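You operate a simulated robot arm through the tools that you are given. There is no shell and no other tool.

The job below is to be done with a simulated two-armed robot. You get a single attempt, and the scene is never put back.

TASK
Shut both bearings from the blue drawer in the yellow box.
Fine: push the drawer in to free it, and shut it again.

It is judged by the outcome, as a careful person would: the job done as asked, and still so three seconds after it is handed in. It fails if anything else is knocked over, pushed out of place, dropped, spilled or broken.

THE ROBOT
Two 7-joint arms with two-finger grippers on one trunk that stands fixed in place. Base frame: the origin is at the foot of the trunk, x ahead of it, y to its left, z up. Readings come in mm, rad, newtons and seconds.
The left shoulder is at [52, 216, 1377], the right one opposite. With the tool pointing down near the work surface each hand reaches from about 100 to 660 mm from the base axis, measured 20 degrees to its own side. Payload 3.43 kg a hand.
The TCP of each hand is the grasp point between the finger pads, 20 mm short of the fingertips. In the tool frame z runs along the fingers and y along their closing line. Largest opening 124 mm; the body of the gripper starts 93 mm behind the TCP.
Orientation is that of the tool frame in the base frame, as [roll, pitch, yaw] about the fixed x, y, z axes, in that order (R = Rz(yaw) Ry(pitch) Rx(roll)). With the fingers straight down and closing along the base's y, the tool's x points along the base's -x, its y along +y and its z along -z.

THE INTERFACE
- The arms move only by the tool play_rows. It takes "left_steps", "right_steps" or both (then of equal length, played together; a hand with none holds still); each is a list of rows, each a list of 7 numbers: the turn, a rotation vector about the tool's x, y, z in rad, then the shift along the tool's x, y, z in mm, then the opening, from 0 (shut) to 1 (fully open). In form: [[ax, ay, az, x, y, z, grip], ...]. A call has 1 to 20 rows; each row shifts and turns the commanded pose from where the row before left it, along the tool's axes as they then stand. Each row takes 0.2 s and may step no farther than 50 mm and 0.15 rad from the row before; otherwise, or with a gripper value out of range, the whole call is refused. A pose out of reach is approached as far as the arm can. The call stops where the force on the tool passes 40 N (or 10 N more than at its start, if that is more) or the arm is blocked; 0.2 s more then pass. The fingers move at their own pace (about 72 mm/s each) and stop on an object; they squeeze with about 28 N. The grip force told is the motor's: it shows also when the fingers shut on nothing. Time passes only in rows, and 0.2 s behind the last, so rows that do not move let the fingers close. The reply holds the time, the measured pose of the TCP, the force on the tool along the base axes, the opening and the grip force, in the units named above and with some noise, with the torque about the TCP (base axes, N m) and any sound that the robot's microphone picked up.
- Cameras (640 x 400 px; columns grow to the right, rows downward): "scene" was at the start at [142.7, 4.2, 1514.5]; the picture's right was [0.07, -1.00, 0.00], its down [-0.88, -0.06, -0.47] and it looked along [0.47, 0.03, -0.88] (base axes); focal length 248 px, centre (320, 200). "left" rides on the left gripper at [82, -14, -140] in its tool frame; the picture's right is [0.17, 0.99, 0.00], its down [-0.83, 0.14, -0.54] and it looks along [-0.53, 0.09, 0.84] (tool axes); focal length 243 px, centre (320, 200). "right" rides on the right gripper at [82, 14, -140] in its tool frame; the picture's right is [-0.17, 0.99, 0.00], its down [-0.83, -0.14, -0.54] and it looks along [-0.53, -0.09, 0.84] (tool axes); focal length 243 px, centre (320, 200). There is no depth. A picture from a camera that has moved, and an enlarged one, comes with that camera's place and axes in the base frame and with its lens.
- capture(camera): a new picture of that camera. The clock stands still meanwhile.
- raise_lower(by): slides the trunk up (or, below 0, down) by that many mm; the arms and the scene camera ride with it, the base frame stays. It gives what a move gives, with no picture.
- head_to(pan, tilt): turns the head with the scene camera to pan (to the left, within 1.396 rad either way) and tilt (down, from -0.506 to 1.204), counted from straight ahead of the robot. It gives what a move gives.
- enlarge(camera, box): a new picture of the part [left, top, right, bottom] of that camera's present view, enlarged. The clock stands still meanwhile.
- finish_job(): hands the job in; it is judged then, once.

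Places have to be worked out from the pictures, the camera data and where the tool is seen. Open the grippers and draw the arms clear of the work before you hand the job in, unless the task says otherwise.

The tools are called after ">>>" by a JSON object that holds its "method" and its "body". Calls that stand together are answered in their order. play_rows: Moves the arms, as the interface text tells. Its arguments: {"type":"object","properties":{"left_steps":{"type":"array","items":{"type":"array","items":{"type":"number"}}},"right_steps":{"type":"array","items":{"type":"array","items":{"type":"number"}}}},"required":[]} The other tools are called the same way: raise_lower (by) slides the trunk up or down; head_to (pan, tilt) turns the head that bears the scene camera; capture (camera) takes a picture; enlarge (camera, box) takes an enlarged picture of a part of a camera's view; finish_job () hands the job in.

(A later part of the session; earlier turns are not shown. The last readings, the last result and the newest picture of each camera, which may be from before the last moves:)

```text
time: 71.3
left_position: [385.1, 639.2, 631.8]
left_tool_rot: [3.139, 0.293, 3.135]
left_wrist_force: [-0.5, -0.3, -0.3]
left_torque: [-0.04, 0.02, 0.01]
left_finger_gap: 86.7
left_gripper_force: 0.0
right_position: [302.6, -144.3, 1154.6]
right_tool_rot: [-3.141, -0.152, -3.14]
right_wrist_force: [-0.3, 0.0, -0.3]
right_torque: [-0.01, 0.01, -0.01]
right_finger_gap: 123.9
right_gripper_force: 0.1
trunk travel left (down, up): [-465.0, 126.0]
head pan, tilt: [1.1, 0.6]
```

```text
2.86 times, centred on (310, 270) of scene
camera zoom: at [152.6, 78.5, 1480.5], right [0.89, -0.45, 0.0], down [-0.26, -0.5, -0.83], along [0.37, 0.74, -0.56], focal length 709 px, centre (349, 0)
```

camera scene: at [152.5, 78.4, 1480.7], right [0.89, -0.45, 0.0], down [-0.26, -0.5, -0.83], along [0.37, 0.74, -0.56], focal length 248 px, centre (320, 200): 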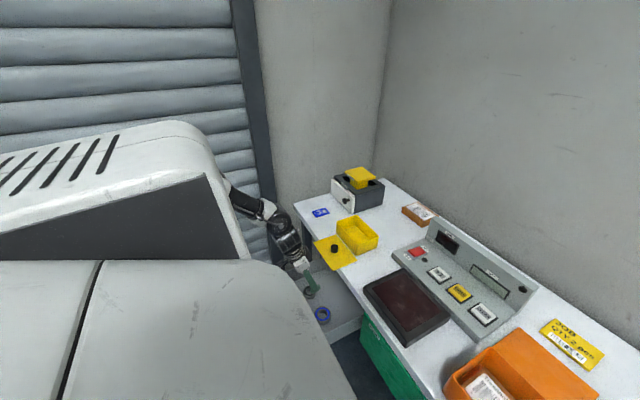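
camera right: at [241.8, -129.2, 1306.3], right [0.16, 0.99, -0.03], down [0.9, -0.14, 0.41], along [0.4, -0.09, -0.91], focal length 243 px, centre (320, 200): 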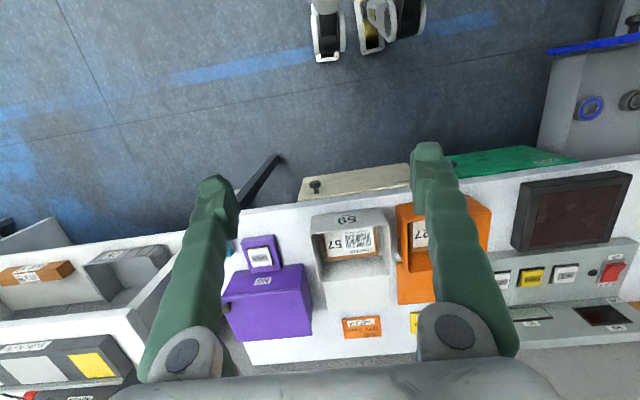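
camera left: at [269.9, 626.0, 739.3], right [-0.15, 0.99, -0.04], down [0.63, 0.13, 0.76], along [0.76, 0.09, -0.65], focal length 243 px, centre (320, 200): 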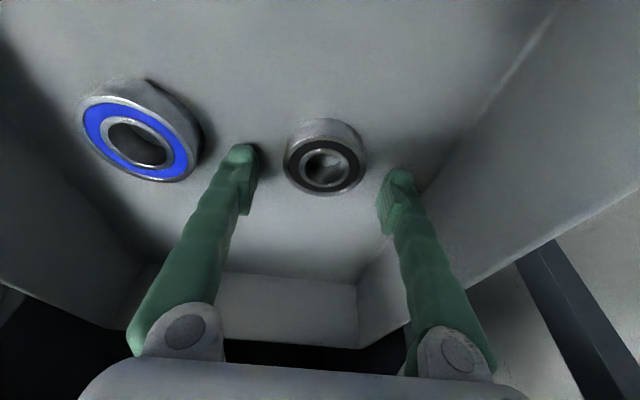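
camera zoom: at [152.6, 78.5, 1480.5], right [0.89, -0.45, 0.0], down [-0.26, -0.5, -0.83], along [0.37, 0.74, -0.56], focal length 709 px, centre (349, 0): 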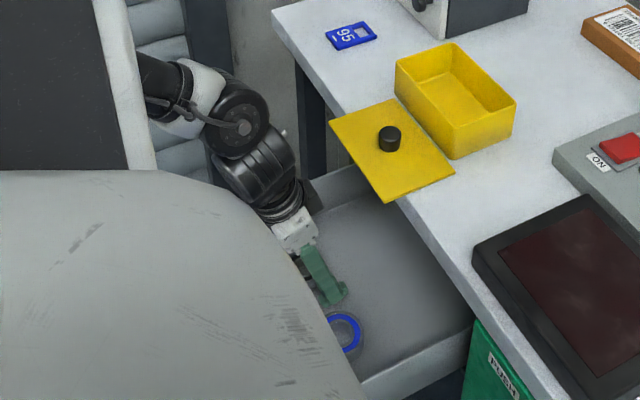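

The floor contact dragged the drawer ~15 mm toward me; the black bearing is now centred near (366, 640), spanning z≈607–627. I raise 2 mm, shift 21 mm back, and check before closing.

>>> {"method": "play_rows", "body": {"left_steps": [[0, 0, 0, -0.6, 0, -1.9, 0.7], [0, 0, 0, 10, 0, -3.1, 0.7], [0, 0, 0, 10, 0, -3.1, 0.7], [0, 0, 0, 0, 0, 0, 0.7]]}}

>>> {"method": "enlarge", "body": {"camera": "left", "box": [200, 80, 440, 240]}}

```text
time: 72.3
left_position: [380.0, 640.6, 640.8]
left_tool_rot: [3.139, 0.326, 3.14]
left_wrist_force: [22.7, 1.7, -9.2]
left_torque: [0.08, 1.06, 0.12]
left_finger_gap: 86.8
left_gripper_force: 0.0
right_position: [301.5, -141.8, 1154.2]
right_tool_rot: [-3.141, -0.152, 3.141]
right_wrist_force: [-0.5, -0.2, 1.0]
right_torque: [-0.02, -0.07, 0.01]
right_finger_gap: 123.9
right_gripper_force: 0.1
trunk travel left (down, up): [-465.0, 126.0]
head pan, tilt: [1.1, 0.6]
stopped in row 4 (left hand): the force on the tool passed its limit at 43 N (the readings are from after the stop); the commanded pose is now the measured one
```

```text
2.50 times, centred on (320, 160) of left
camera zoom: at [257.1, 626.5, 747.1], right [-0.16, 0.99, -0.05], down [0.61, 0.14, 0.78], along [0.77, 0.09, -0.63], focal length 606 px, centre (320, 300)
```

zoom: 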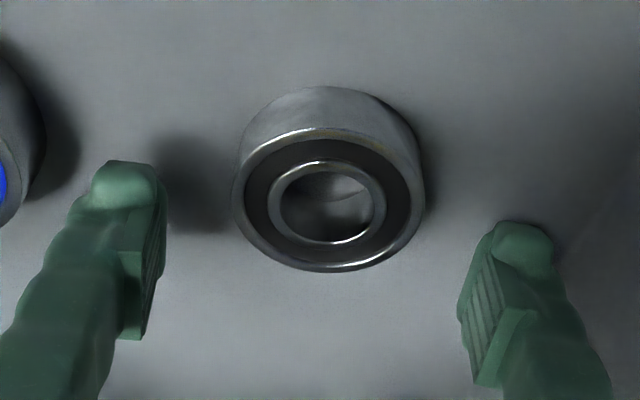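

The hand camera's housing must have met the drawer's front panel because of the lean. I move forward a bit, rise 65 mm, and straighten the hand to vertical.

>>> {"method": "play_rows", "body": {"left_steps": [[0, 0, 0, -7.6, 0, 2.6, 0.7], [0, 0, 0, -5.6, 0, -16.6, 0.7], [0, 0, 0, -5.6, 0, -16.6, 0.7], [0, 0, 0, -5.6, 0, -16.6, 0.7], [0, 0, 0, -5.6, 0, -16.6, 0.7], [0, 0.109, 0, 0, 0, 0, 0.7], [0, 0.109, 0, 0, 0, 0, 0.7], [0, 0.108, 0, 0, 0, 0, 0.7], [0, 0, 0, 0, 0, 0, 0.7]]}}

>>> {"method": "capture", "body": {"camera": "left"}}

>>> {"method": "enlarge", "body": {"camera": "scene", "box": [250, 200, 370, 340]}}

```text
time: 74.3
left_position: [383.3, 640.8, 710.1]
left_tool_rot: [3.137, -0.014, 3.139]
left_wrist_force: [-0.5, 0.3, -0.4]
left_torque: [0.02, -0.02, -0.02]
left_finger_gap: 87.0
left_gripper_force: 0.0
right_position: [301.3, -142.2, 1154.5]
right_tool_rot: [-3.141, -0.152, 3.141]
right_wrist_force: [0.7, -0.1, 0.5]
right_torque: [-0.02, 0.01, -0.03]
right_finger_gap: 124.0
right_gripper_force: 0.1
trunk travel left (down, up): [-465.0, 126.0]
head pan, tilt: [1.1, 0.6]
```

```text
taken
camera left: at [303.1, 625.9, 850.6], right [-0.16, 0.99, 0.0], down [0.84, 0.14, 0.53], along [0.52, 0.09, -0.85], focal length 243 px, centre (320, 200)
```

left: 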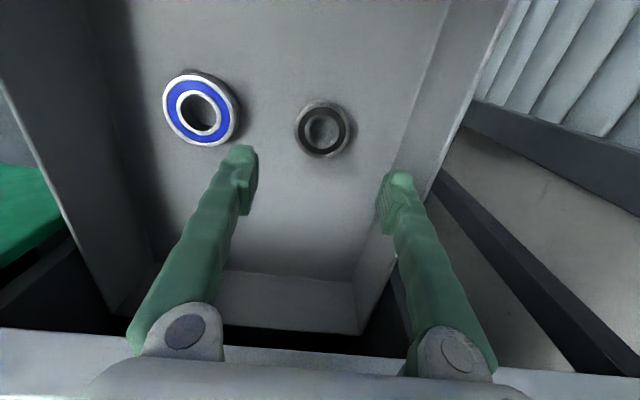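

```text
2.86 times, centred on (310, 270) of scene
camera zoom: at [152.0, 78.9, 1480.7], right [0.89, -0.45, 0.0], down [-0.26, -0.5, -0.83], along [0.37, 0.74, -0.56], focal length 709 px, centre (349, 0)
```

zoom: 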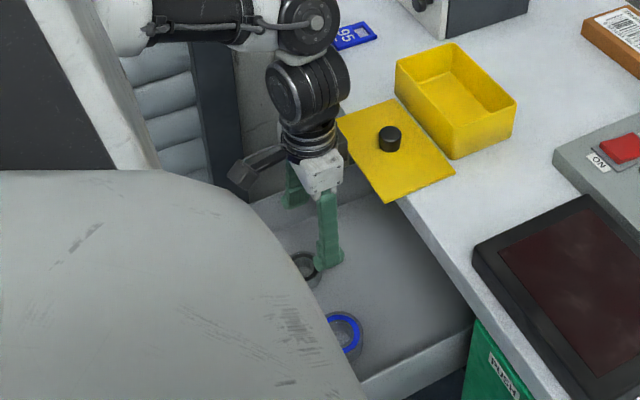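

Hand is vertical; black bearing centre is (364, 640), top z≈627. I shift back 19 mm and descend to z≈633.

>>> {"method": "play_rows", "body": {"left_steps": [[0, -0.014, 0, 10, -0.5, 10, 0.7], [0, 0, 0, 9, -0.5, 17, 0.7], [0, 0, 0, 0, 0, 17, 0.7], [0, 0, 0, 0, 0, 17, 0.7], [0, 0, 0, 0, 0, 11, 0.7], [0, 0, 0, 0, 0, 4, 0.7], [0, 0, 0, 0, 0, 0, 0.7]]}}

>>> {"method": "capture", "body": {"camera": "left"}}

```text
time: 75.9
left_position: [363.8, 640.4, 634.0]
left_tool_rot: [3.139, 0.001, 3.139]
left_wrist_force: [0.6, -0.2, -0.5]
left_torque: [0.01, 0.0, 0.01]
left_finger_gap: 86.7
left_gripper_force: 0.0
right_position: [301.5, -143.8, 1154.9]
right_tool_rot: [3.141, -0.152, -3.141]
right_wrist_force: [0.0, -0.8, -0.2]
right_torque: [0.03, -0.01, 0.01]
right_finger_gap: 124.2
right_gripper_force: 0.0
trunk travel left (down, up): [-465.0, 126.0]
head pan, tilt: [1.1, 0.6]
```

```text
taken
camera left: at [281.4, 625.8, 772.5], right [-0.16, 0.99, 0.0], down [0.83, 0.14, 0.54], along [0.53, 0.09, -0.84], focal length 243 px, centre (320, 200)
```

left: 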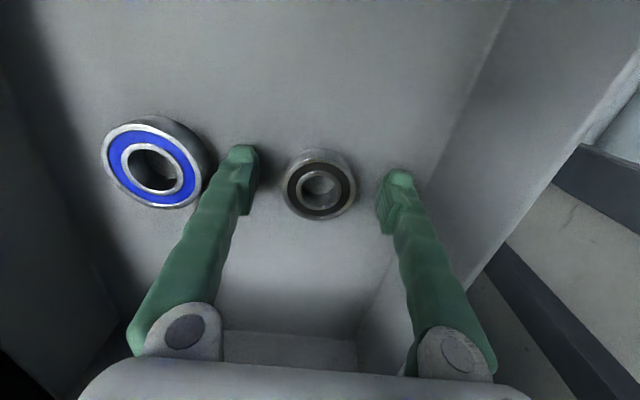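

The bearing sits squarely between the fingers, no contact yet. I close.

>>> {"method": "play_rows", "body": {"left_steps": [[0, 0, 0, 0, 0, 0, 0.5], [0, 0, 0, 0, 0, 0, 0.3], [0, 0, 0, 0, 0, 0, 0.1], [0, 0, 0, 0, 0, 0, 0.1], [0, 0, 0, 0, 0, 0, 0.1]]}}

>>> {"method": "capture", "body": {"camera": "left"}}

```text
time: 77.1
left_position: [363.6, 640.8, 633.1]
left_tool_rot: [3.137, 0.002, 3.139]
left_wrist_force: [0.5, -0.4, 0.5]
left_torque: [-0.01, 0.02, -0.01]
left_finger_gap: 50.8
left_gripper_force: 28.5
right_position: [302.2, -142.9, 1155.4]
right_tool_rot: [-3.141, -0.151, -3.142]
right_wrist_force: [-0.1, 0.8, 1.3]
right_torque: [0.02, -0.02, -0.01]
right_finger_gap: 123.7
right_gripper_force: 0.0
trunk travel left (down, up): [-465.0, 126.0]
head pan, tilt: [1.1, 0.6]
```

```text
taken
camera left: at [281.4, 626.0, 772.5], right [-0.16, 0.99, 0.0], down [0.83, 0.14, 0.54], along [0.53, 0.09, -0.84], focal length 243 px, centre (320, 200)
```

left: 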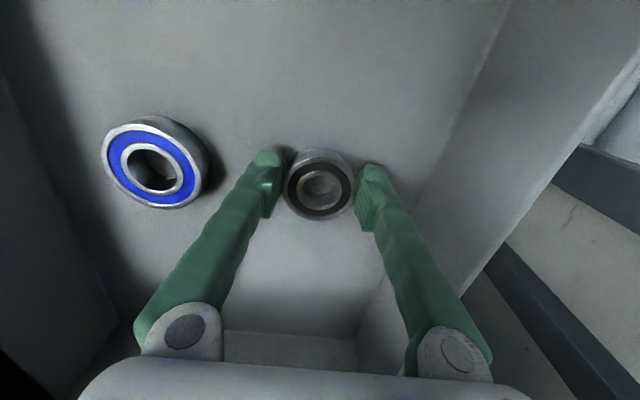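

Gripped at 50.8 mm. I lift it straight up out of the drawer.

>>> {"method": "play_rows", "body": {"left_steps": [[0, 0, 0, 0, 0, -6, 0], [0, 0, 0, 0, 0, -12, 0], [0, 0, 0, 0, 0, -18, 0], [0, 0, 0, 0, 0, -20, 0], [0, 0, 0, 0, 0, -20, 0], [0, 0, 0, 0, 0, -20, 0], [0, 0, 0, 0, 0, -20, 0], [0, 0, 0, 0, 0, -20, 0], [0, 0, 0, 0, 0, -20, 0], [0, 0, 0, 0, 0, -20, 0], [0, 0, 0, 0, 0, -20, 0], [0, 0, 0, 0, 0, -20, 0], [0, 0, 0, 0, 0, -20, 0], [0, 0, 0, 0, 0, -20, 0], [0, 0, 0, 0, 0, -20, 0], [0, 0, 0, 0, 0, 0, 0]]}}

>>> {"method": "capture", "body": {"camera": "left"}}

```text
time: 80.5
left_position: [363.9, 641.2, 910.0]
left_tool_rot: [3.14, 0.002, 3.14]
left_wrist_force: [-0.3, 0.2, -0.7]
left_torque: [-0.01, 0.01, -0.01]
left_finger_gap: 50.6
left_gripper_force: 27.7
right_position: [302.4, -142.1, 1156.0]
right_tool_rot: [-3.141, -0.151, 3.141]
right_wrist_force: [0.2, -0.2, -0.4]
right_torque: [-0.04, 0.01, 0.02]
right_finger_gap: 124.0
right_gripper_force: 0.0
trunk travel left (down, up): [-465.0, 126.0]
head pan, tilt: [1.1, 0.6]
```

```text
taken
camera left: at [282.3, 626.2, 1048.5], right [-0.16, 0.99, 0.0], down [0.83, 0.14, 0.54], along [0.53, 0.09, -0.84], focal length 243 px, centre (320, 200)
```

left: 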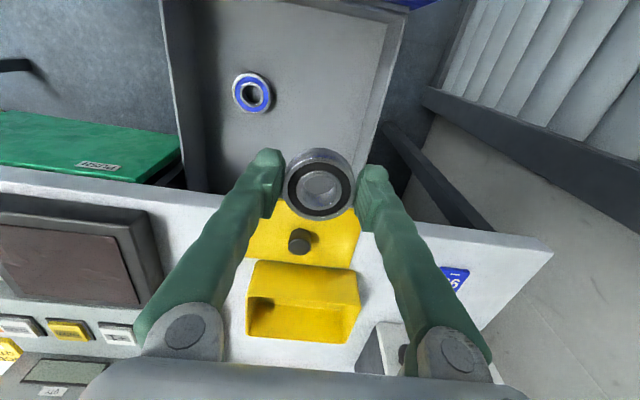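

The bearing is held firmly. I carry it forward above the box, keeping well above the lid's knob.

>>> {"method": "play_rows", "body": {"left_steps": [[0, 0, 0, -10, 0, -10, 0], [0, 0, 0, -15, 0, -10, 0], [0, 0, 0, -20, 0, 0, 0], [0, 0, 0, -20, 0, 0, 0], [0, 0, 0, -20, 0, 0, 0], [0, 0, 0, -20, 0, 0, 0], [0, 0, 0, -20, 4, 0, 0], [0, 0, 0, -20, 4, 0, 0], [0, 0, 0, -20, 4, 0, 0], [0, 0, 0, -20, 4, 0, 0], [0, 0, 0, -20, 4, 0, 0], [0, 0, 0, -20, 4, 0, 0], [0, 0, 0, 0, 0, 0, 0]]}}

>>> {"method": "capture", "body": {"camera": "left"}}

>>> {"method": "enlarge", "body": {"camera": "scene", "box": [290, 170, 400, 270]}}

```text
time: 83.3
left_position: [589.6, 663.8, 931.4]
left_tool_rot: [3.14, 0.003, 3.138]
left_wrist_force: [-0.9, 0.1, -2.2]
left_torque: [0.01, 0.01, -0.01]
left_finger_gap: 50.6
left_gripper_force: 27.5
right_position: [301.7, -143.1, 1156.3]
right_tool_rot: [3.141, -0.151, -3.141]
right_wrist_force: [0.7, 0.2, -0.7]
right_torque: [0.01, -0.02, 0.01]
right_finger_gap: 124.0
right_gripper_force: 0.1
trunk travel left (down, up): [-465.0, 126.0]
head pan, tilt: [1.1, 0.6]
```

```text
taken
camera left: at [507.5, 648.4, 1071.0], right [-0.16, 0.99, 0.0], down [0.83, 0.14, 0.54], along [0.53, 0.09, -0.84], focal length 243 px, centre (320, 200)
```

left: 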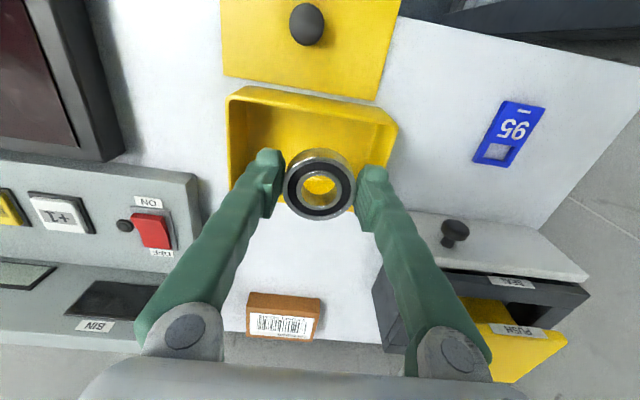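

```text
4.00 times, centred on (345, 220) of scene
camera zoom: at [152.2, 79.0, 1480.7], right [0.89, -0.45, 0.0], down [-0.26, -0.5, -0.83], along [0.37, 0.73, -0.56], focal length 992 px, centre (220, 120)
```

zoom: 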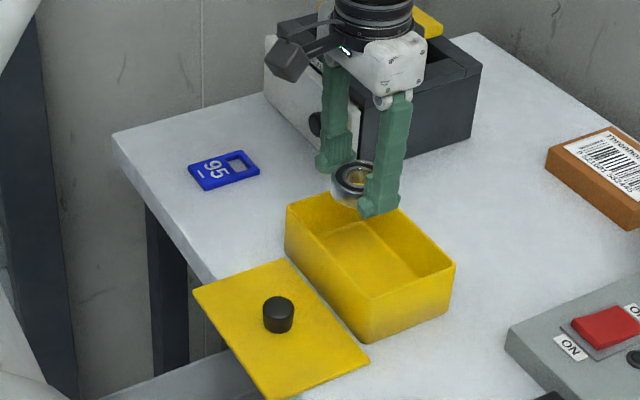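

Box rim is x≈553–652, y≈583–724, z≈859, tapering slightly downward. I aim the black bearing at about (608, 673), toward the left end, and lower to just above the rim for a check.

>>> {"method": "play_rows", "body": {"left_steps": [[0, 0, 0, -9, 4.6, 0, 0], [0, 0, 0, -9, 4.6, 0, 0], [0, 0, 0, 0, 0, 15, 0], [0, 0, 0, 0, 0, 15, 0], [0, 0, 0, 0, 0, 10, 0], [0, 0, 0, 0, 0, 0, 0]]}}

>>> {"method": "capture", "body": {"camera": "left"}}

>>> {"method": "enlarge", "body": {"camera": "scene", "box": [290, 170, 400, 270]}}

```text
time: 84.7
left_position: [608.7, 672.3, 889.2]
left_tool_rot: [3.138, 0.003, 3.14]
left_wrist_force: [-0.6, 0.2, -1.8]
left_torque: [0.0, 0.02, -0.03]
left_finger_gap: 51.1
left_gripper_force: 28.3
right_position: [302.5, -142.6, 1156.9]
right_tool_rot: [3.141, -0.151, 3.14]
right_wrist_force: [-0.2, -0.1, -0.4]
right_torque: [0.0, 0.02, 0.01]
right_finger_gap: 124.1
right_gripper_force: 0.1
trunk travel left (down, up): [-465.0, 126.0]
head pan, tilt: [1.1, 0.6]
```

```text
taken
camera left: at [525.7, 657.6, 1028.8], right [-0.16, 0.99, 0.0], down [0.83, 0.14, 0.54], along [0.53, 0.09, -0.84], focal length 243 px, centre (320, 200)
```

left: 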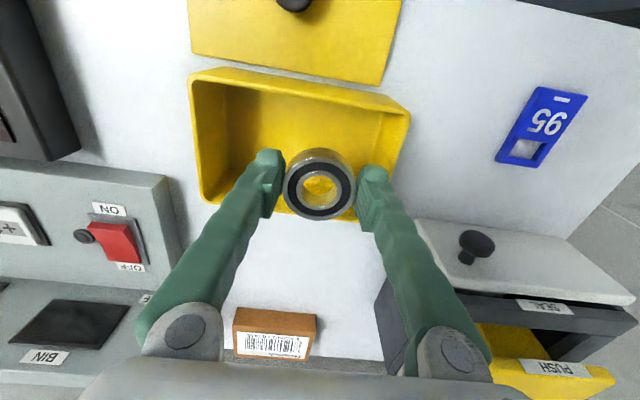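

```text
4.00 times, centred on (345, 220) of scene
camera zoom: at [152.7, 78.9, 1480.6], right [0.89, -0.45, 0.0], down [-0.26, -0.5, -0.83], along [0.37, 0.74, -0.57], focal length 992 px, centre (220, 120)
```

zoom: 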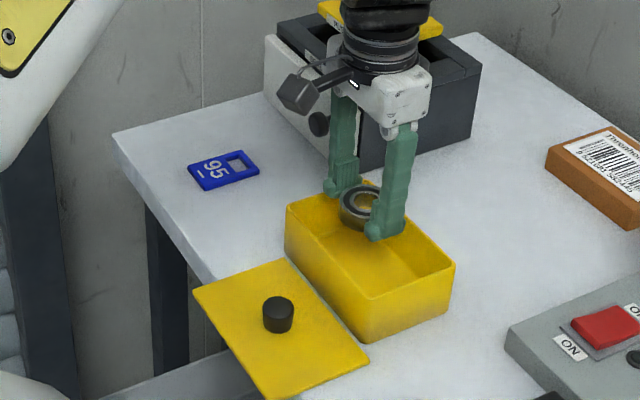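

Clearances look good. I lower into the box.

>>> {"method": "play_rows", "body": {"left_steps": [[0, 0, 0, 0, 0, 14, 0], [0, 0, 0, 0, 0, 14, 0], [0, 0, 0, 0, 0, 12, 0], [0, 0, 0, 0, 0, 9, 0], [0, 0, 0, 0, 0, 3, 0], [0, 0, 0, 0, 0, 0, 0]]}}

```text
time: 86.1
left_position: [607.3, 672.3, 836.5]
left_tool_rot: [3.138, 0.002, 3.139]
left_wrist_force: [-0.9, 0.0, -1.9]
left_torque: [0.02, 0.0, 0.0]
left_finger_gap: 50.7
left_gripper_force: 28.0
right_position: [301.2, -142.0, 1154.6]
right_tool_rot: [-3.141, -0.15, 3.141]
right_wrist_force: [0.2, -0.4, 0.8]
right_torque: [0.0, -0.01, 0.02]
right_finger_gap: 123.9
right_gripper_force: 0.1
trunk travel left (down, up): [-465.0, 126.0]
head pan, tilt: [1.1, 0.6]
```

>>> {"method": "play_rows", "body": {"left_steps": [[0, 0, 0, 0, 0, 1.5, 0], [0, 0, 0, 0, 0, 1.5, 0], [0, 0, 0, 0, 0, 1, 0], [0, 0, 0, 0, 0, 0, 0]]}}

>>> {"method": "play_rows", "body": {"left_steps": [[0, 0, 0, 0, 0, 1, 0], [0, 0, 0, 0, 0, 1, 0], [0, 0, 0, 0, 0, 0, 0]]}}

```text
time: 87.1
left_position: [606.3, 671.4, 833.9]
left_tool_rot: [3.138, 0.002, 3.14]
left_wrist_force: [-0.6, 0.2, -1.0]
left_torque: [0.0, 0.01, -0.02]
left_finger_gap: 50.8
left_gripper_force: 28.1
right_position: [301.4, -142.4, 1154.9]
right_tool_rot: [3.14, -0.152, -3.14]
right_wrist_force: [-0.4, -0.1, -0.5]
right_torque: [0.02, 0.02, 0.0]
right_finger_gap: 124.0
right_gripper_force: 0.0
trunk travel left (down, up): [-465.0, 126.0]
head pan, tilt: [1.1, 0.6]
```

```text
time: 87.9
left_position: [605.7, 669.8, 830.7]
left_tool_rot: [3.139, 0.002, 3.138]
left_wrist_force: [-0.3, 0.7, -1.6]
left_torque: [-0.01, 0.04, -0.01]
left_finger_gap: 50.7
left_gripper_force: 28.3
right_position: [301.1, -142.0, 1155.1]
right_tool_rot: [3.139, -0.151, -3.141]
right_wrist_force: [0.3, 1.0, -0.4]
right_torque: [0.02, -0.01, 0.02]
right_finger_gap: 123.9
right_gripper_force: 0.2
trunk travel left (down, up): [-465.0, 126.0]
head pan, tilt: [1.1, 0.6]
```

No floor contact yet; continuing in 1 mm steps.

>>> {"method": "play_rows", "body": {"left_steps": [[0, 0, 0, 0, 0, 1, 0], [0, 0, 0, 0, 0, 1, 0], [0, 0, 0, 0, 0, 0, 0]]}}

>>> {"method": "play_rows", "body": {"left_steps": [[0, 0, 0, 0, 0, 1, 0], [0, 0, 0, 0, 0, 0, 0]]}}

>>> {"method": "capture", "body": {"camera": "left"}}

```text
time: 88.7
left_position: [606.8, 670.9, 830.2]
left_tool_rot: [3.139, 0.001, 3.141]
left_wrist_force: [0.2, 0.0, -2.0]
left_torque: [0.0, 0.0, 0.0]
left_finger_gap: 50.6
left_gripper_force: 28.3
right_position: [302.1, -141.8, 1156.0]
right_tool_rot: [-3.141, -0.153, 3.141]
right_wrist_force: [-0.9, -0.3, 0.1]
right_torque: [-0.01, -0.01, -0.02]
right_finger_gap: 123.8
right_gripper_force: 0.0
trunk travel left (down, up): [-465.0, 126.0]
head pan, tilt: [1.1, 0.6]
```

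```text
time: 89.3
left_position: [606.2, 672.2, 828.3]
left_tool_rot: [3.138, 0.002, 3.139]
left_wrist_force: [-0.6, 0.7, -2.1]
left_torque: [0.04, 0.03, 0.05]
left_finger_gap: 50.6
left_gripper_force: 28.2
right_position: [301.2, -143.1, 1155.8]
right_tool_rot: [3.141, -0.151, 3.14]
right_wrist_force: [0.6, -0.6, 0.5]
right_torque: [0.02, -0.01, -0.01]
right_finger_gap: 124.0
right_gripper_force: 0.0
trunk travel left (down, up): [-465.0, 126.0]
head pan, tilt: [1.1, 0.6]
```

```text
taken
camera left: at [524.3, 657.2, 968.5], right [-0.16, 0.99, 0.0], down [0.83, 0.14, 0.54], along [0.53, 0.09, -0.84], focal length 243 px, centre (320, 200)
```

left: 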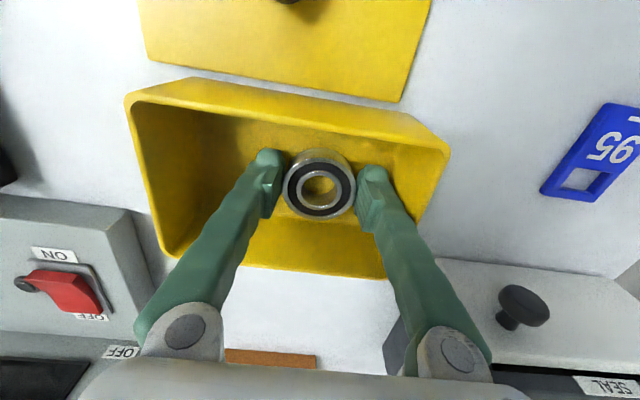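

Still hanging free; continue down.

>>> {"method": "play_rows", "body": {"left_steps": [[0, 0, 0, 0, 0, 1, 0], [0, 0, 0, 0, 0, 1, 0], [0, 0, 0, 0, 0, 0, 0]]}}

>>> {"method": "play_rows", "body": {"left_steps": [[0, 0, 0, 0, 0, 1, 0], [0, 0, 0, 0, 0, 1, 0], [0, 0, 0, 0, 0, 0, 0]]}}

```text
time: 90.1
left_position: [606.5, 671.1, 829.4]
left_tool_rot: [3.137, 0.004, -3.141]
left_wrist_force: [-1.9, 2.3, 10.5]
left_torque: [-0.06, 0.11, -0.01]
left_finger_gap: 50.5
left_gripper_force: 27.9
right_position: [301.8, -144.2, 1155.3]
right_tool_rot: [-3.141, -0.151, 3.141]
right_wrist_force: [0.2, -0.5, 0.7]
right_torque: [-0.02, 0.01, 0.01]
right_finger_gap: 123.8
right_gripper_force: 0.0
trunk travel left (down, up): [-465.0, 126.0]
head pan, tilt: [1.1, 0.6]
```

```text
time: 90.9
left_position: [608.2, 670.8, 828.0]
left_tool_rot: [3.136, 0.005, 3.139]
left_wrist_force: [1.9, 8.0, 22.0]
left_torque: [0.15, -0.13, 0.0]
left_finger_gap: 50.7
left_gripper_force: 27.9
right_position: [300.3, -143.5, 1156.5]
right_tool_rot: [-3.141, -0.149, -3.14]
right_wrist_force: [0.3, -0.7, 0.1]
right_torque: [-0.04, -0.01, 0.03]
right_finger_gap: 124.2
right_gripper_force: 0.1
trunk travel left (down, up): [-465.0, 126.0]
head pan, tilt: [1.1, 0.6]
```

On the floor of the box. I relax, open just enough (58 mm), and lift out.

>>> {"method": "play_rows", "body": {"left_steps": [[0, 0, 0, 0, 0, -1.5, 0.1], [0, 0, 0, 0, 0, 0, 0.47], [0, 0, 0, 0, 0, 0, 0.47], [0, 0, 0, 0, 0, -8, 0.47], [0, 0, 0, 0, 0, -14, 0.47], [0, 0, 0, 0, 0, -18, 0.47], [0, 0, 0, 0, 0, -20, 0.47], [0, 0, 0, 0, 0, -20, 0.47], [0, 0, 0, 0, 0, 0, 0.2]]}}

>>> {"method": "capture", "body": {"camera": "left"}}

```text
time: 92.9
left_position: [609.3, 671.2, 905.2]
left_tool_rot: [3.137, 0.001, 3.138]
left_wrist_force: [-1.0, -0.5, 1.0]
left_torque: [0.01, 0.01, 0.03]
left_finger_gap: 24.8
left_gripper_force: 0.0
right_position: [302.2, -142.0, 1154.4]
right_tool_rot: [-3.141, -0.151, -3.141]
right_wrist_force: [0.6, 0.1, 0.3]
right_torque: [-0.05, 0.0, 0.0]
right_finger_gap: 124.1
right_gripper_force: 0.0
trunk travel left (down, up): [-465.0, 126.0]
head pan, tilt: [1.1, 0.6]
```

```text
taken
camera left: at [525.3, 657.1, 1045.0], right [-0.16, 0.99, 0.0], down [0.83, 0.14, 0.54], along [0.53, 0.09, -0.84], focal length 243 px, centre (320, 200)
```

left: 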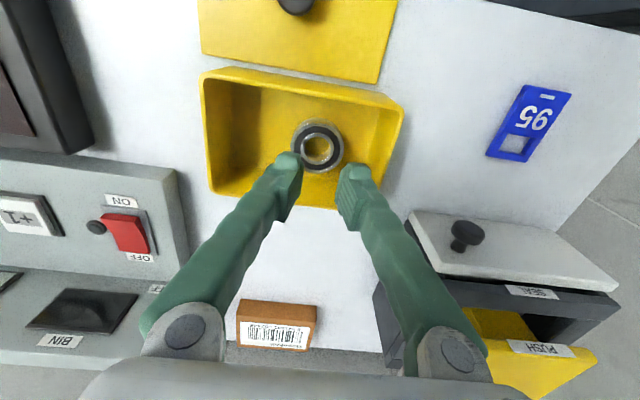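

The black bearing lies in the box. I enlarge to measure the interior.

>>> {"method": "enlarge", "body": {"camera": "left", "box": [190, 50, 420, 220]}}

>>> {"method": "enlarge", "body": {"camera": "scene", "box": [300, 190, 400, 270]}}

```text
2.35 times, centred on (305, 135) of left
camera zoom: at [525.3, 657.1, 1045.0], right [-0.16, 0.99, 0.0], down [0.83, 0.14, 0.54], along [0.53, 0.09, -0.84], focal length 571 px, centre (355, 353)
```

zoom: 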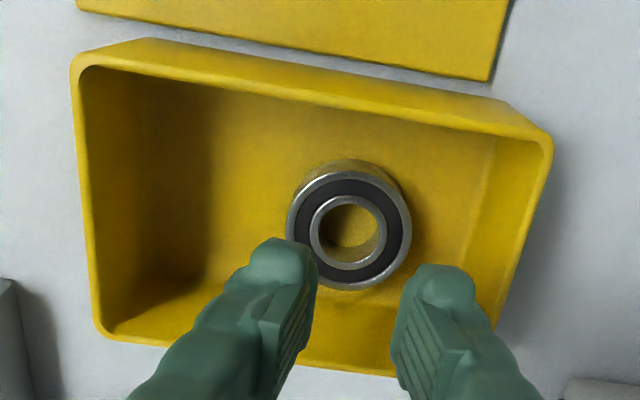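

```text
5.00 times, centred on (350, 230) of scene
camera zoom: at [152.9, 79.0, 1480.6], right [0.89, -0.45, 0.0], down [-0.26, -0.5, -0.82], along [0.37, 0.74, -0.57], focal length 1240 px, centre (170, 50)
```

zoom: 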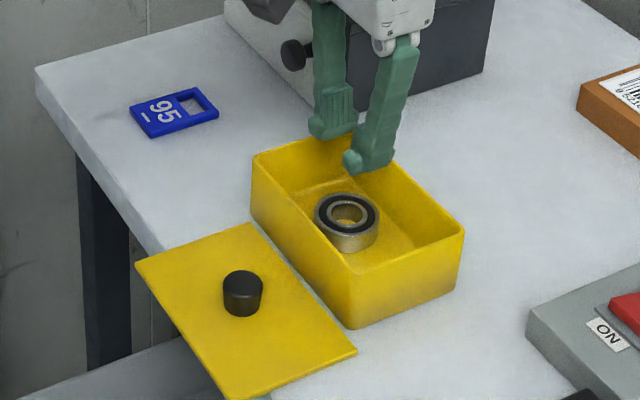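

Interior measures y≈584–721; the black bearing sits at (607, 669). To make room I'll nudge it gently toward the left-back corner with closed fingers, entering the box to its right.

>>> {"method": "play_rows", "body": {"left_steps": [[0, 0, 0, 7, -14, 0, 0], [0, 0, 0, 7, -14, 0, 0], [0, 0, 0, 8, -15, 0, 0], [0, 0, 0, 0, 0, 18, 0], [0, 0, 0, 0, 0, 18, 0], [0, 0, 0, 0, 0, 18, 0], [0, 0, 0, 0, 0, 12, 0], [0, 0, 0, 0, 0, 7, 0], [0, 0, 0, 0, 0, 0, 0]]}}

>>> {"method": "enlarge", "body": {"camera": "left", "box": [150, 50, 480, 280]}}

```text
time: 94.9
left_position: [584.7, 629.0, 832.5]
left_tool_rot: [3.138, 0.002, 3.14]
left_wrist_force: [-0.7, -0.4, 0.2]
left_torque: [0.01, 0.0, 0.03]
left_finger_gap: 0.0
left_gripper_force: 28.0
right_position: [301.8, -143.5, 1155.9]
right_tool_rot: [-3.141, -0.152, 3.139]
right_wrist_force: [0.1, -0.3, -0.2]
right_torque: [0.0, 0.03, 0.01]
right_finger_gap: 124.0
right_gripper_force: 0.0
trunk travel left (down, up): [-465.0, 126.0]
head pan, tilt: [1.1, 0.6]
```

```text
1.74 times, centred on (315, 165) of left
camera zoom: at [502.3, 614.2, 972.3], right [-0.16, 0.99, 0.0], down [0.83, 0.14, 0.54], along [0.53, 0.09, -0.84], focal length 422 px, centre (329, 261)
```

zoom: 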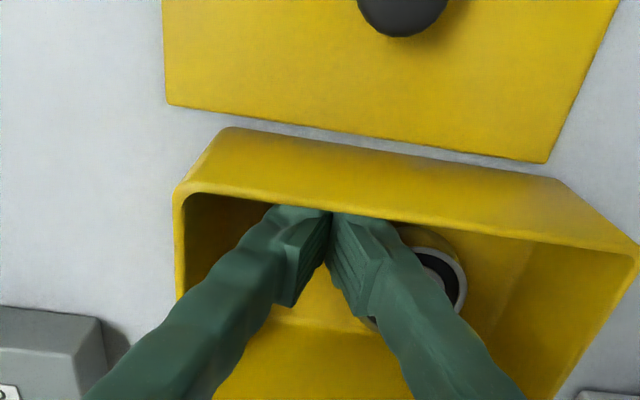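

In position beside the bearing. I push +y in 3 mm steps.

>>> {"method": "play_rows", "body": {"left_steps": [[0, 0, 0, 0, 3, 0, 0], [0, 0, 0, 0, 3, 0, 0], [0, 0, 0, 0, 3, 0, 0], [0, 0, 0, 0, 3, 0, 0], [0, 0, 0, 0, 3, 0, 0], [0, 0, 0, 0, 0, 0, 0]]}}

>>> {"method": "play_rows", "body": {"left_steps": [[0, 0, 0, 0, 3, 0, 0], [0, 0, 0, 0, 3, 0, 0], [0, 0, 0, 0, 3, 0, 0], [0, 0, 0, 0, 3, 0, 0], [0, 0, 0, 0, 0, 0, 0]]}}

>>> {"method": "enlarge", "body": {"camera": "left", "box": [150, 50, 480, 280]}}

>>> {"method": "enlarge", "body": {"camera": "scene", "box": [300, 190, 400, 270]}}

```text
time: 96.3
left_position: [585.1, 643.0, 833.5]
left_tool_rot: [3.138, 0.0, 3.14]
left_wrist_force: [-0.2, 0.0, 0.1]
left_torque: [0.0, 0.0, 0.0]
left_finger_gap: 0.1
left_gripper_force: 27.7
right_position: [302.2, -142.5, 1155.5]
right_tool_rot: [3.14, -0.153, -3.141]
right_wrist_force: [-0.1, 0.8, 0.0]
right_torque: [0.02, 0.03, -0.03]
right_finger_gap: 124.0
right_gripper_force: 0.1
trunk travel left (down, up): [-465.0, 126.0]
head pan, tilt: [1.1, 0.6]
```

```text
time: 97.5
left_position: [586.5, 655.0, 833.2]
left_tool_rot: [3.137, 0.004, 3.138]
left_wrist_force: [0.6, -1.8, 4.0]
left_torque: [0.04, -0.06, -0.03]
left_finger_gap: 0.2
left_gripper_force: 27.5
right_position: [300.5, -143.4, 1156.2]
right_tool_rot: [-3.14, -0.153, -3.141]
right_wrist_force: [0.4, -0.3, -0.3]
right_torque: [0.02, 0.01, 0.03]
right_finger_gap: 124.0
right_gripper_force: 0.0
trunk travel left (down, up): [-465.0, 126.0]
head pan, tilt: [1.1, 0.6]
```

```text
1.74 times, centred on (315, 165) of left
camera zoom: at [503.2, 640.2, 973.1], right [-0.16, 0.99, 0.0], down [0.83, 0.14, 0.54], along [0.53, 0.09, -0.84], focal length 422 px, centre (329, 261)
```

zoom: 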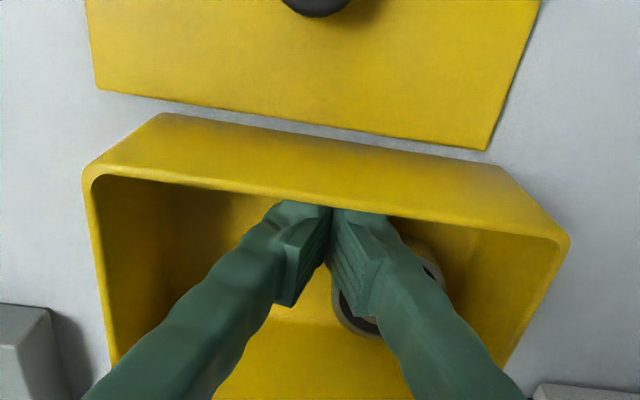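

```text
5.00 times, centred on (350, 230) of scene
camera zoom: at [152.3, 78.0, 1480.7], right [0.89, -0.45, 0.0], down [-0.26, -0.5, -0.83], along [0.37, 0.74, -0.56], focal length 1240 px, centre (170, 50)
```

zoom: 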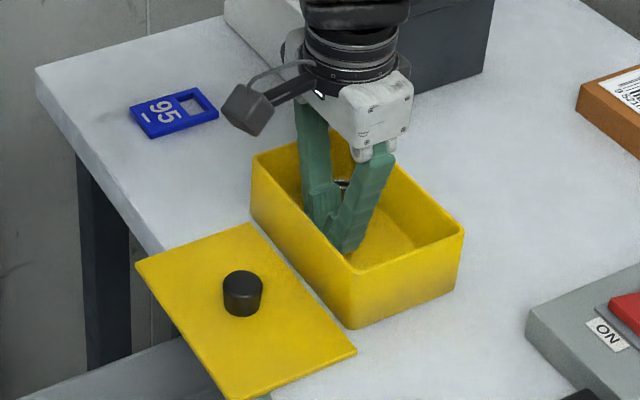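

The bearing is moving along. One more 4 mm push, then I lift out and look.

>>> {"method": "play_rows", "body": {"left_steps": [[0, 0, 0, 0, 2, 0, 0], [0, 0, 0, 0, 2, 0, 0], [0, 0, 0, 0, -3, 0, 0], [0, 0, 0, 0, -3, -5, 0], [0, 0, 0, 0, 0, -15, 0], [0, 0, 0, 0, 0, -20, 0], [0, 0, 0, 0, 0, -20, 0], [0, 0, 0, 20, -10, -20, 0], [0, 0, 0, 20, -10, -10, 0], [0, 0, 0, 0, 0, 0, 0]]}}

>>> {"method": "enlarge", "body": {"camera": "left", "box": [190, 50, 480, 280]}}

>>> {"method": "enlarge", "body": {"camera": "scene", "box": [300, 190, 400, 270]}}

```text
time: 99.7
left_position: [544.2, 633.4, 921.2]
left_tool_rot: [3.138, 0.002, 3.139]
left_wrist_force: [-0.3, -0.8, 0.3]
left_torque: [-0.01, 0.04, -0.04]
left_finger_gap: 0.0
left_gripper_force: 28.3
right_position: [302.6, -142.1, 1156.4]
right_tool_rot: [-3.142, -0.151, 3.14]
right_wrist_force: [0.2, 0.1, -0.3]
right_torque: [-0.02, -0.01, 0.0]
right_finger_gap: 124.0
right_gripper_force: 0.2
trunk travel left (down, up): [-465.0, 126.0]
head pan, tilt: [1.1, 0.6]
```

```text
1.74 times, centred on (335, 165) of left
camera zoom: at [461.3, 618.7, 1060.6], right [-0.16, 0.99, 0.0], down [0.83, 0.14, 0.54], along [0.53, 0.09, -0.84], focal length 422 px, centre (294, 261)
```

zoom: 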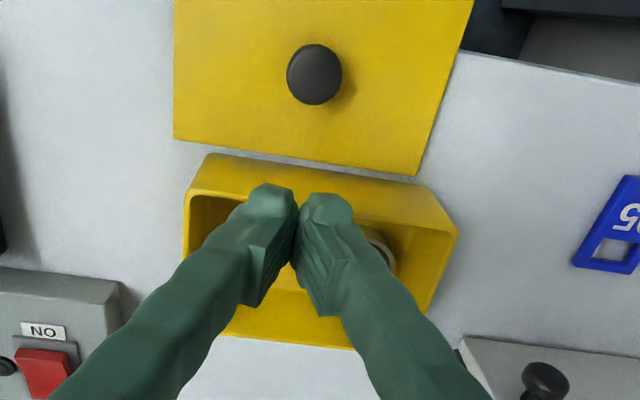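

```text
5.00 times, centred on (350, 230) of scene
camera zoom: at [153.5, 78.7, 1480.5], right [0.89, -0.45, 0.0], down [-0.26, -0.5, -0.82], along [0.37, 0.74, -0.57], focal length 1240 px, centre (170, 50)
```

zoom: 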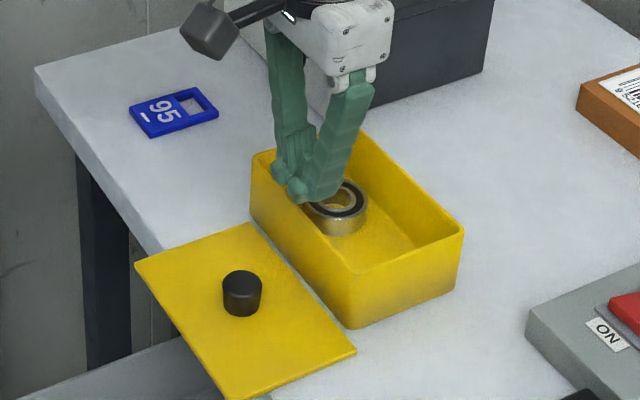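

The black bearing now sits near (612, 685). I push it another ~8 mm to free more room for the larger one.

>>> {"method": "play_rows", "body": {"left_steps": [[0, 0, 0, -22, 4, 0, 0], [0, 0, 0, -22, 4, 10, 0], [0, 0, 0, 0, 4, 20, 0], [0, 0, 0, 0, 0, 20, 0], [0, 0, 0, 0, 0, 18, 0], [0, 0, 0, 0, 0, 14, 0], [0, 0, 0, 0, 0, 6, 0], [0, 0, 0, 0, 0, 0, 0]]}}

>>> {"method": "play_rows", "body": {"left_steps": [[0, 0, 0, 0, 4, 0, 0], [0, 0, 0, 0, 4, 0, 0], [0, 0, 0, 0, 3, 0, 0], [0, 0, 0, 0, 3, 0, 0], [0, 0, 0, 0, 3, 0, 0], [0, 0, 0, 0, 3, 0, 0], [0, 0, 0, 0, 2, 0, 0], [0, 0, 0, 0, 0, 0, 0]]}}

```text
time: 101.5
left_position: [590.2, 645.9, 834.5]
left_tool_rot: [3.139, 0.001, 3.14]
left_wrist_force: [-0.5, 0.3, -0.2]
left_torque: [0.01, -0.01, -0.01]
left_finger_gap: 0.0
left_gripper_force: 28.0
right_position: [301.3, -142.6, 1155.8]
right_tool_rot: [-3.141, -0.15, 3.141]
right_wrist_force: [0.2, 0.6, 0.4]
right_torque: [-0.01, 0.04, 0.01]
right_finger_gap: 123.9
right_gripper_force: 0.0
trunk travel left (down, up): [-465.0, 126.0]
head pan, tilt: [1.1, 0.6]
```

```text
time: 103.3
left_position: [589.4, 666.8, 835.5]
left_tool_rot: [3.139, 0.001, 3.139]
left_wrist_force: [-1.3, -2.0, 2.7]
left_torque: [0.03, -0.02, -0.03]
left_finger_gap: 0.0
left_gripper_force: 27.7
right_position: [302.0, -143.8, 1154.4]
right_tool_rot: [3.141, -0.153, -3.142]
right_wrist_force: [-0.5, 0.4, 0.0]
right_torque: [0.01, 0.01, -0.02]
right_finger_gap: 124.2
right_gripper_force: 0.0
trunk travel left (down, up): [-465.0, 126.0]
head pan, tilt: [1.1, 0.6]
```

Light forces only. I withdraw upward and back, and look.

>>> {"method": "play_rows", "body": {"left_steps": [[0, 0, 0, 0, -4, 0, 0], [0, 0, 0, 0, -4, -8, 0], [0, 0, 0, 0, 0, -20, 0], [0, 0, 0, 0, 0, -20, 0], [0, 0, 0, 0, 0, -20, 0], [0, 0, 0, 20, -15, -20, 0], [0, 0, 0, 20, -20, 0, 0], [0, 0, 0, 20, -20, 0, 0], [0, 0, 0, 20, -20, 0, 0], [0, 0, 0, 0, 0, 0, 0.3]]}}

>>> {"method": "enlarge", "body": {"camera": "left", "box": [190, 50, 480, 280]}}

>>> {"method": "enlarge", "body": {"camera": "scene", "box": [300, 190, 400, 270]}}

```text
time: 105.5
left_position: [509.0, 581.6, 921.3]
left_tool_rot: [3.137, 0.001, 3.139]
left_wrist_force: [0.2, -0.2, -0.4]
left_torque: [0.02, 0.03, -0.01]
left_finger_gap: 37.0
left_gripper_force: 0.1
right_position: [301.7, -143.3, 1154.6]
right_tool_rot: [3.14, -0.151, 3.141]
right_wrist_force: [-0.8, -0.7, 0.3]
right_torque: [-0.02, 0.01, 0.0]
right_finger_gap: 124.0
right_gripper_force: 0.1
trunk travel left (down, up): [-465.0, 126.0]
head pan, tilt: [1.1, 0.6]
```

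```text
1.74 times, centred on (335, 165) of left
camera zoom: at [427.5, 566.8, 1061.7], right [-0.16, 0.99, 0.0], down [0.83, 0.14, 0.54], along [0.53, 0.09, -0.84], focal length 422 px, centre (294, 261)
```

zoom: 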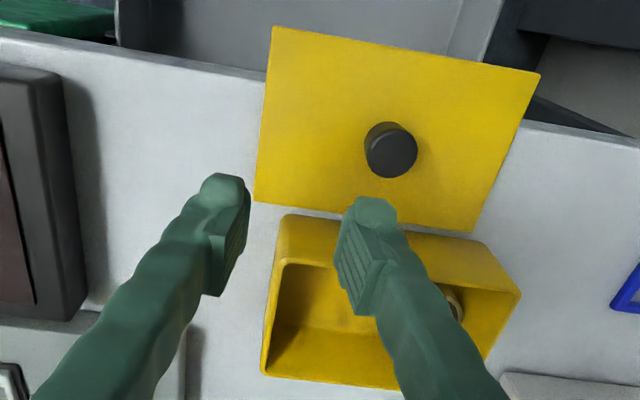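

```text
5.00 times, centred on (350, 230) of scene
camera zoom: at [153.3, 79.0, 1480.5], right [0.89, -0.45, 0.0], down [-0.26, -0.5, -0.82], along [0.37, 0.74, -0.57], focal length 1240 px, centre (170, 50)
```

zoom: 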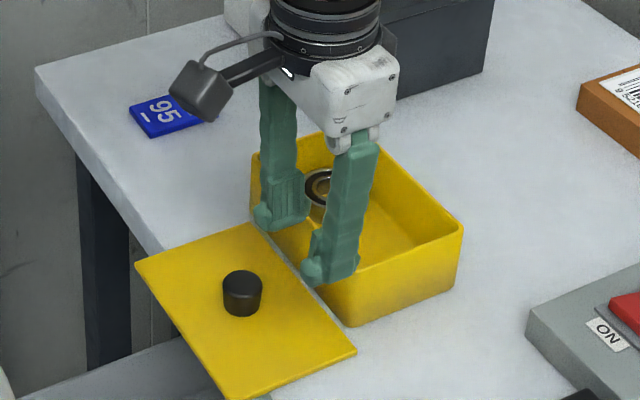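

The black bearing is now tucked left and the box hasn't moved. I go back over the drawer for the blue bearing.

>>> {"method": "play_rows", "body": {"left_steps": [[0, 0, 0, 16, -5.5, 0, 0.7], [0, 0, 0, 16, -5.5, 0, 0.7], [0, 0, 0, 16, -5.5, 0, 0.75], [0, 0, 0, 16, -5.5, 0, 0.75], [0, 0, 0, 16, -5.5, 0, 0.75], [0, 0, 0, 16, -5.5, 0, 0.75], [0, 0, 0, 16, -5.5, 0, 0.75], [0, 0, 0, 16, -6, 0, 0.75], [0, 0, 0, 17, -6, 0, 0.75], [0, 0, 0, 0, 0, 0, 0.75], [0, 0, 0, 0, 0, 20, 0.75], [0, 0, 0, 0, 0, 20, 0.75], [0, 0, 0, 0, 0, 20, 0.75], [0, 0, 0, 0, 0, 20, 0.75], [0, 0, 0, 0, 0, 20, 0.75], [0, 0, 0, 0, 0, 20, 0.75], [0, 0, 0, 0, 0, 0, 0.75]]}}

>>> {"method": "capture", "body": {"camera": "left"}}

```text
time: 109.1
left_position: [363.3, 536.0, 800.7]
left_tool_rot: [3.137, 0.004, 3.139]
left_wrist_force: [-0.5, 0.1, 1.2]
left_torque: [0.01, 0.0, -0.01]
left_finger_gap: 93.0
left_gripper_force: 0.1
right_position: [302.2, -143.1, 1155.8]
right_tool_rot: [3.141, -0.151, -3.141]
right_wrist_force: [0.5, -0.1, 0.6]
right_torque: [0.02, -0.03, -0.01]
right_finger_gap: 123.9
right_gripper_force: 0.0
trunk travel left (down, up): [-465.0, 126.0]
head pan, tilt: [1.1, 0.6]
```

```text
taken
camera left: at [281.1, 521.3, 940.7], right [-0.16, 0.99, 0.0], down [0.83, 0.14, 0.54], along [0.53, 0.09, -0.84], focal length 243 px, centre (320, 200)
```

left: 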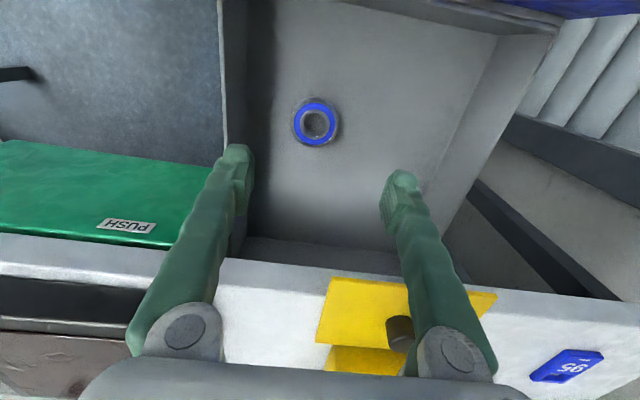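

Blue bearing centre ≈ (364, 528). I align and descend toward it.

>>> {"method": "play_rows", "body": {"left_steps": [[0, 0, 0, 0, -4, 20, 0.75], [0, 0, 0, 0, -4, 20, 0.75], [0, 0, 0, 0, 0, 20, 0.75], [0, 0, 0, 0, 0, 20, 0.75], [0, 0, 0, 0, 0, 20, 0.75], [0, 0, 0, 0, 0, 18, 0.75], [0, 0, 0, 0, 0, 0, 0.75]]}}

>>> {"method": "capture", "body": {"camera": "left"}}

```text
time: 110.7
left_position: [364.4, 526.8, 684.8]
left_tool_rot: [3.139, 0.003, 3.14]
left_wrist_force: [-0.8, -0.2, 0.9]
left_torque: [0.0, -0.02, -0.01]
left_finger_gap: 93.3
left_gripper_force: 0.0
right_position: [301.3, -142.4, 1156.2]
right_tool_rot: [-3.14, -0.15, -3.141]
right_wrist_force: [-0.2, 0.6, -0.3]
right_torque: [0.02, -0.03, 0.0]
right_finger_gap: 124.1
right_gripper_force: 0.0
trunk travel left (down, up): [-465.0, 126.0]
head pan, tilt: [1.1, 0.6]
```

```text
taken
camera left: at [281.7, 513.3, 824.9], right [-0.16, 0.99, 0.0], down [0.83, 0.14, 0.54], along [0.53, 0.09, -0.84], focal length 243 px, centre (320, 200)
```

left: 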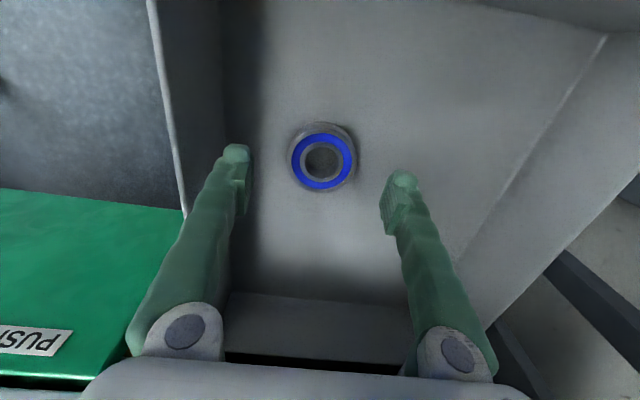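

Aligned at (365, 529). I lower to z≈636 and close on it.

>>> {"method": "play_rows", "body": {"left_steps": [[0, 0, 0, 0, 2, 18, 0.75], [0, 0, 0, 0, 0, 18, 0.75], [0, 0, 0, 0, 0, 12, 0.75], [0, 0, 0, 0, 0, 0, 0.5], [0, 0, 0, 0, 0, 0, 0.3], [0, 0, 0, 0, 0, 0, 0.1], [0, 0, 0, 0, 0, 0, 0.1]]}}

>>> {"method": "capture", "body": {"camera": "left"}}

```text
time: 112.3
left_position: [366.6, 529.6, 663.6]
left_tool_rot: [3.138, 0.003, 3.139]
left_wrist_force: [0.6, 0.1, 0.6]
left_torque: [0.02, -0.01, -0.02]
left_finger_gap: 12.3
left_gripper_force: 0.0
left hand out of reach, approached as far as the arm can: row 2, 3
right_position: [302.3, -142.8, 1154.6]
right_tool_rot: [-3.141, -0.153, 3.14]
right_wrist_force: [-0.1, 0.4, -0.2]
right_torque: [0.01, 0.04, 0.01]
right_finger_gap: 124.0
right_gripper_force: 0.0
trunk travel left (down, up): [-465.0, 126.0]
head pan, tilt: [1.1, 0.6]
```

```text
taken
camera left: at [282.7, 515.4, 802.9], right [-0.16, 0.99, 0.0], down [0.83, 0.14, 0.54], along [0.53, 0.09, -0.84], focal length 243 px, centre (320, 200)
```

left: 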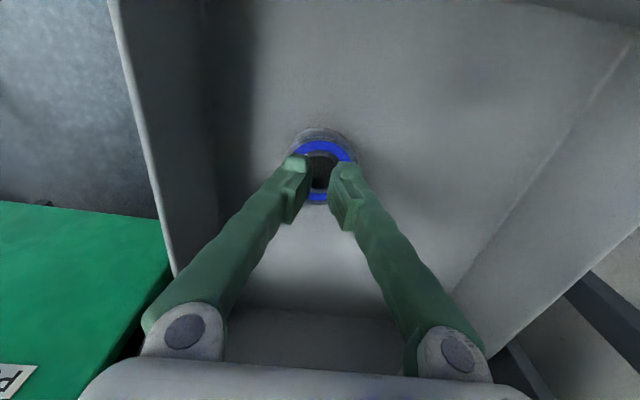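

The last 28 mm were out of the arm's reach at this trunk height, so the fingers closed above the bearing. I reopen and check where the commanded pose stands before using the trunk.

>>> {"method": "play_rows", "body": {"left_steps": [[0, 0, 0, 0, 0, -10, 0.4], [0, 0, 0, 0, 0, 0, 0.75], [0, 0, 0, 0, 0, 0, 0.75], [0, 0, 0, 0, 0, 0, 0.75]]}}

```text
time: 113.3
left_position: [363.5, 529.4, 673.7]
left_tool_rot: [3.139, 0.001, 3.139]
left_wrist_force: [-0.3, 0.4, -0.3]
left_torque: [-0.01, 0.02, 0.01]
left_finger_gap: 92.9
left_gripper_force: 0.0
right_position: [301.9, -142.8, 1155.4]
right_tool_rot: [3.141, -0.152, 3.14]
right_wrist_force: [0.5, 0.2, 0.7]
right_torque: [0.02, -0.01, 0.02]
right_finger_gap: 123.8
right_gripper_force: 0.0
trunk travel left (down, up): [-465.0, 126.0]
head pan, tilt: [1.1, 0.6]
```

The command follows the actual pose. I lower the trunk 30 mm so the hand rides down to about 644.

>>> {"method": "raise_lower", "body": {"by": -30}}

>>> {"method": "play_rows", "body": {"left_steps": [[0, 0, 0, 0, 0, 4, 0.75], [0, 0, 0, 0, 0, 3.5, 0.75], [0, 0, 0, 0, 0, 0, 0.75]]}}

>>> {"method": "capture", "body": {"camera": "left"}}

```text
time: 114.1
left_position: [365.7, 527.9, 641.6]
left_tool_rot: [3.139, 0.003, 3.14]
left_wrist_force: [-0.2, 0.0, -1.2]
left_torque: [0.0, 0.02, -0.01]
left_finger_gap: 92.8
left_gripper_force: 0.0
right_position: [303.2, -142.3, 1126.1]
right_tool_rot: [-3.14, -0.15, -3.141]
right_wrist_force: [-0.3, 0.6, 0.4]
right_torque: [0.01, -0.05, -0.01]
right_finger_gap: 124.0
right_gripper_force: 0.0
trunk travel left (down, up): [-435.0, 156.0]
head pan, tilt: [1.1, 0.6]
```

```text
time: 114.9
left_position: [366.3, 527.8, 635.9]
left_tool_rot: [3.137, 0.001, 3.138]
left_wrist_force: [0.4, 1.1, -0.5]
left_torque: [0.03, 0.02, 0.0]
left_finger_gap: 93.1
left_gripper_force: 0.2
right_position: [302.7, -143.0, 1125.6]
right_tool_rot: [3.141, -0.153, -3.14]
right_wrist_force: [0.1, -0.6, -0.3]
right_torque: [0.0, -0.01, -0.01]
right_finger_gap: 124.2
right_gripper_force: 0.0
trunk travel left (down, up): [-435.0, 156.0]
head pan, tilt: [1.1, 0.6]
```

```text
taken
camera left: at [283.5, 514.5, 775.1], right [-0.16, 0.99, 0.0], down [0.83, 0.14, 0.54], along [0.53, 0.09, -0.84], focal length 243 px, centre (320, 200)
```

left: 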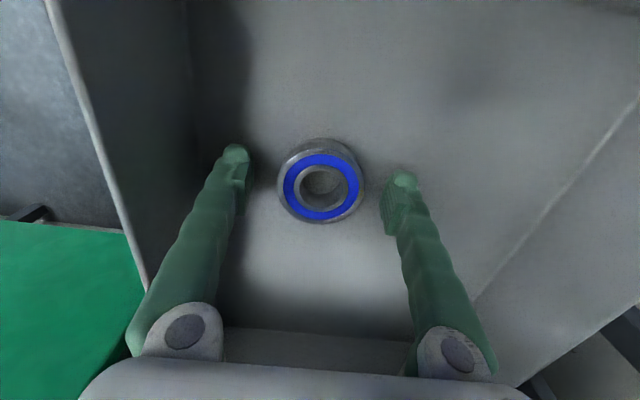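

Now at z 636 with the bearing centred between the fingers. I close.

>>> {"method": "play_rows", "body": {"left_steps": [[0, 0, 0, 0, 0, 0, 0.5], [0, 0, 0, 0, 0, 0, 0.3], [0, 0, 0, 0, 0, 0, 0.1], [0, 0, 0, 0, 0, 0, 0.1], [0, 0, 0, 0, 0, 0, 0.1]]}}

>>> {"method": "capture", "body": {"camera": "left"}}

```text
time: 116.1
left_position: [366.2, 529.3, 635.5]
left_tool_rot: [3.138, 0.002, 3.141]
left_wrist_force: [0.3, 1.2, -0.2]
left_torque: [0.04, 0.0, -0.01]
left_finger_gap: 60.8
left_gripper_force: 28.5
right_position: [302.1, -143.8, 1125.2]
right_tool_rot: [-3.142, -0.153, 3.14]
right_wrist_force: [-0.1, 0.4, 0.1]
right_torque: [-0.02, -0.01, -0.03]
right_finger_gap: 124.1
right_gripper_force: 0.0
trunk travel left (down, up): [-435.0, 156.0]
head pan, tilt: [1.1, 0.6]
```

```text
taken
camera left: at [283.5, 514.5, 775.2], right [-0.16, 0.99, 0.0], down [0.83, 0.14, 0.54], along [0.53, 0.09, -0.84], focal length 243 px, centre (320, 200)
```

left: 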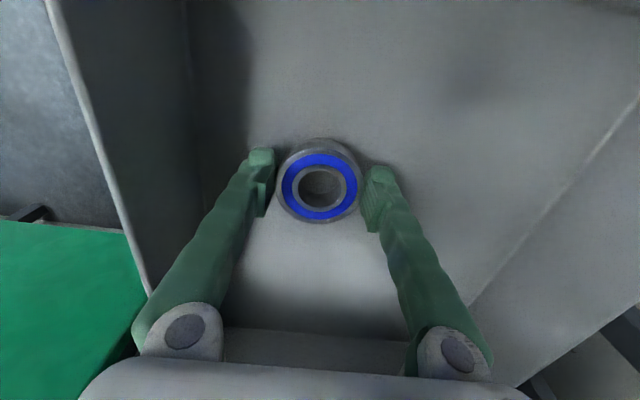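

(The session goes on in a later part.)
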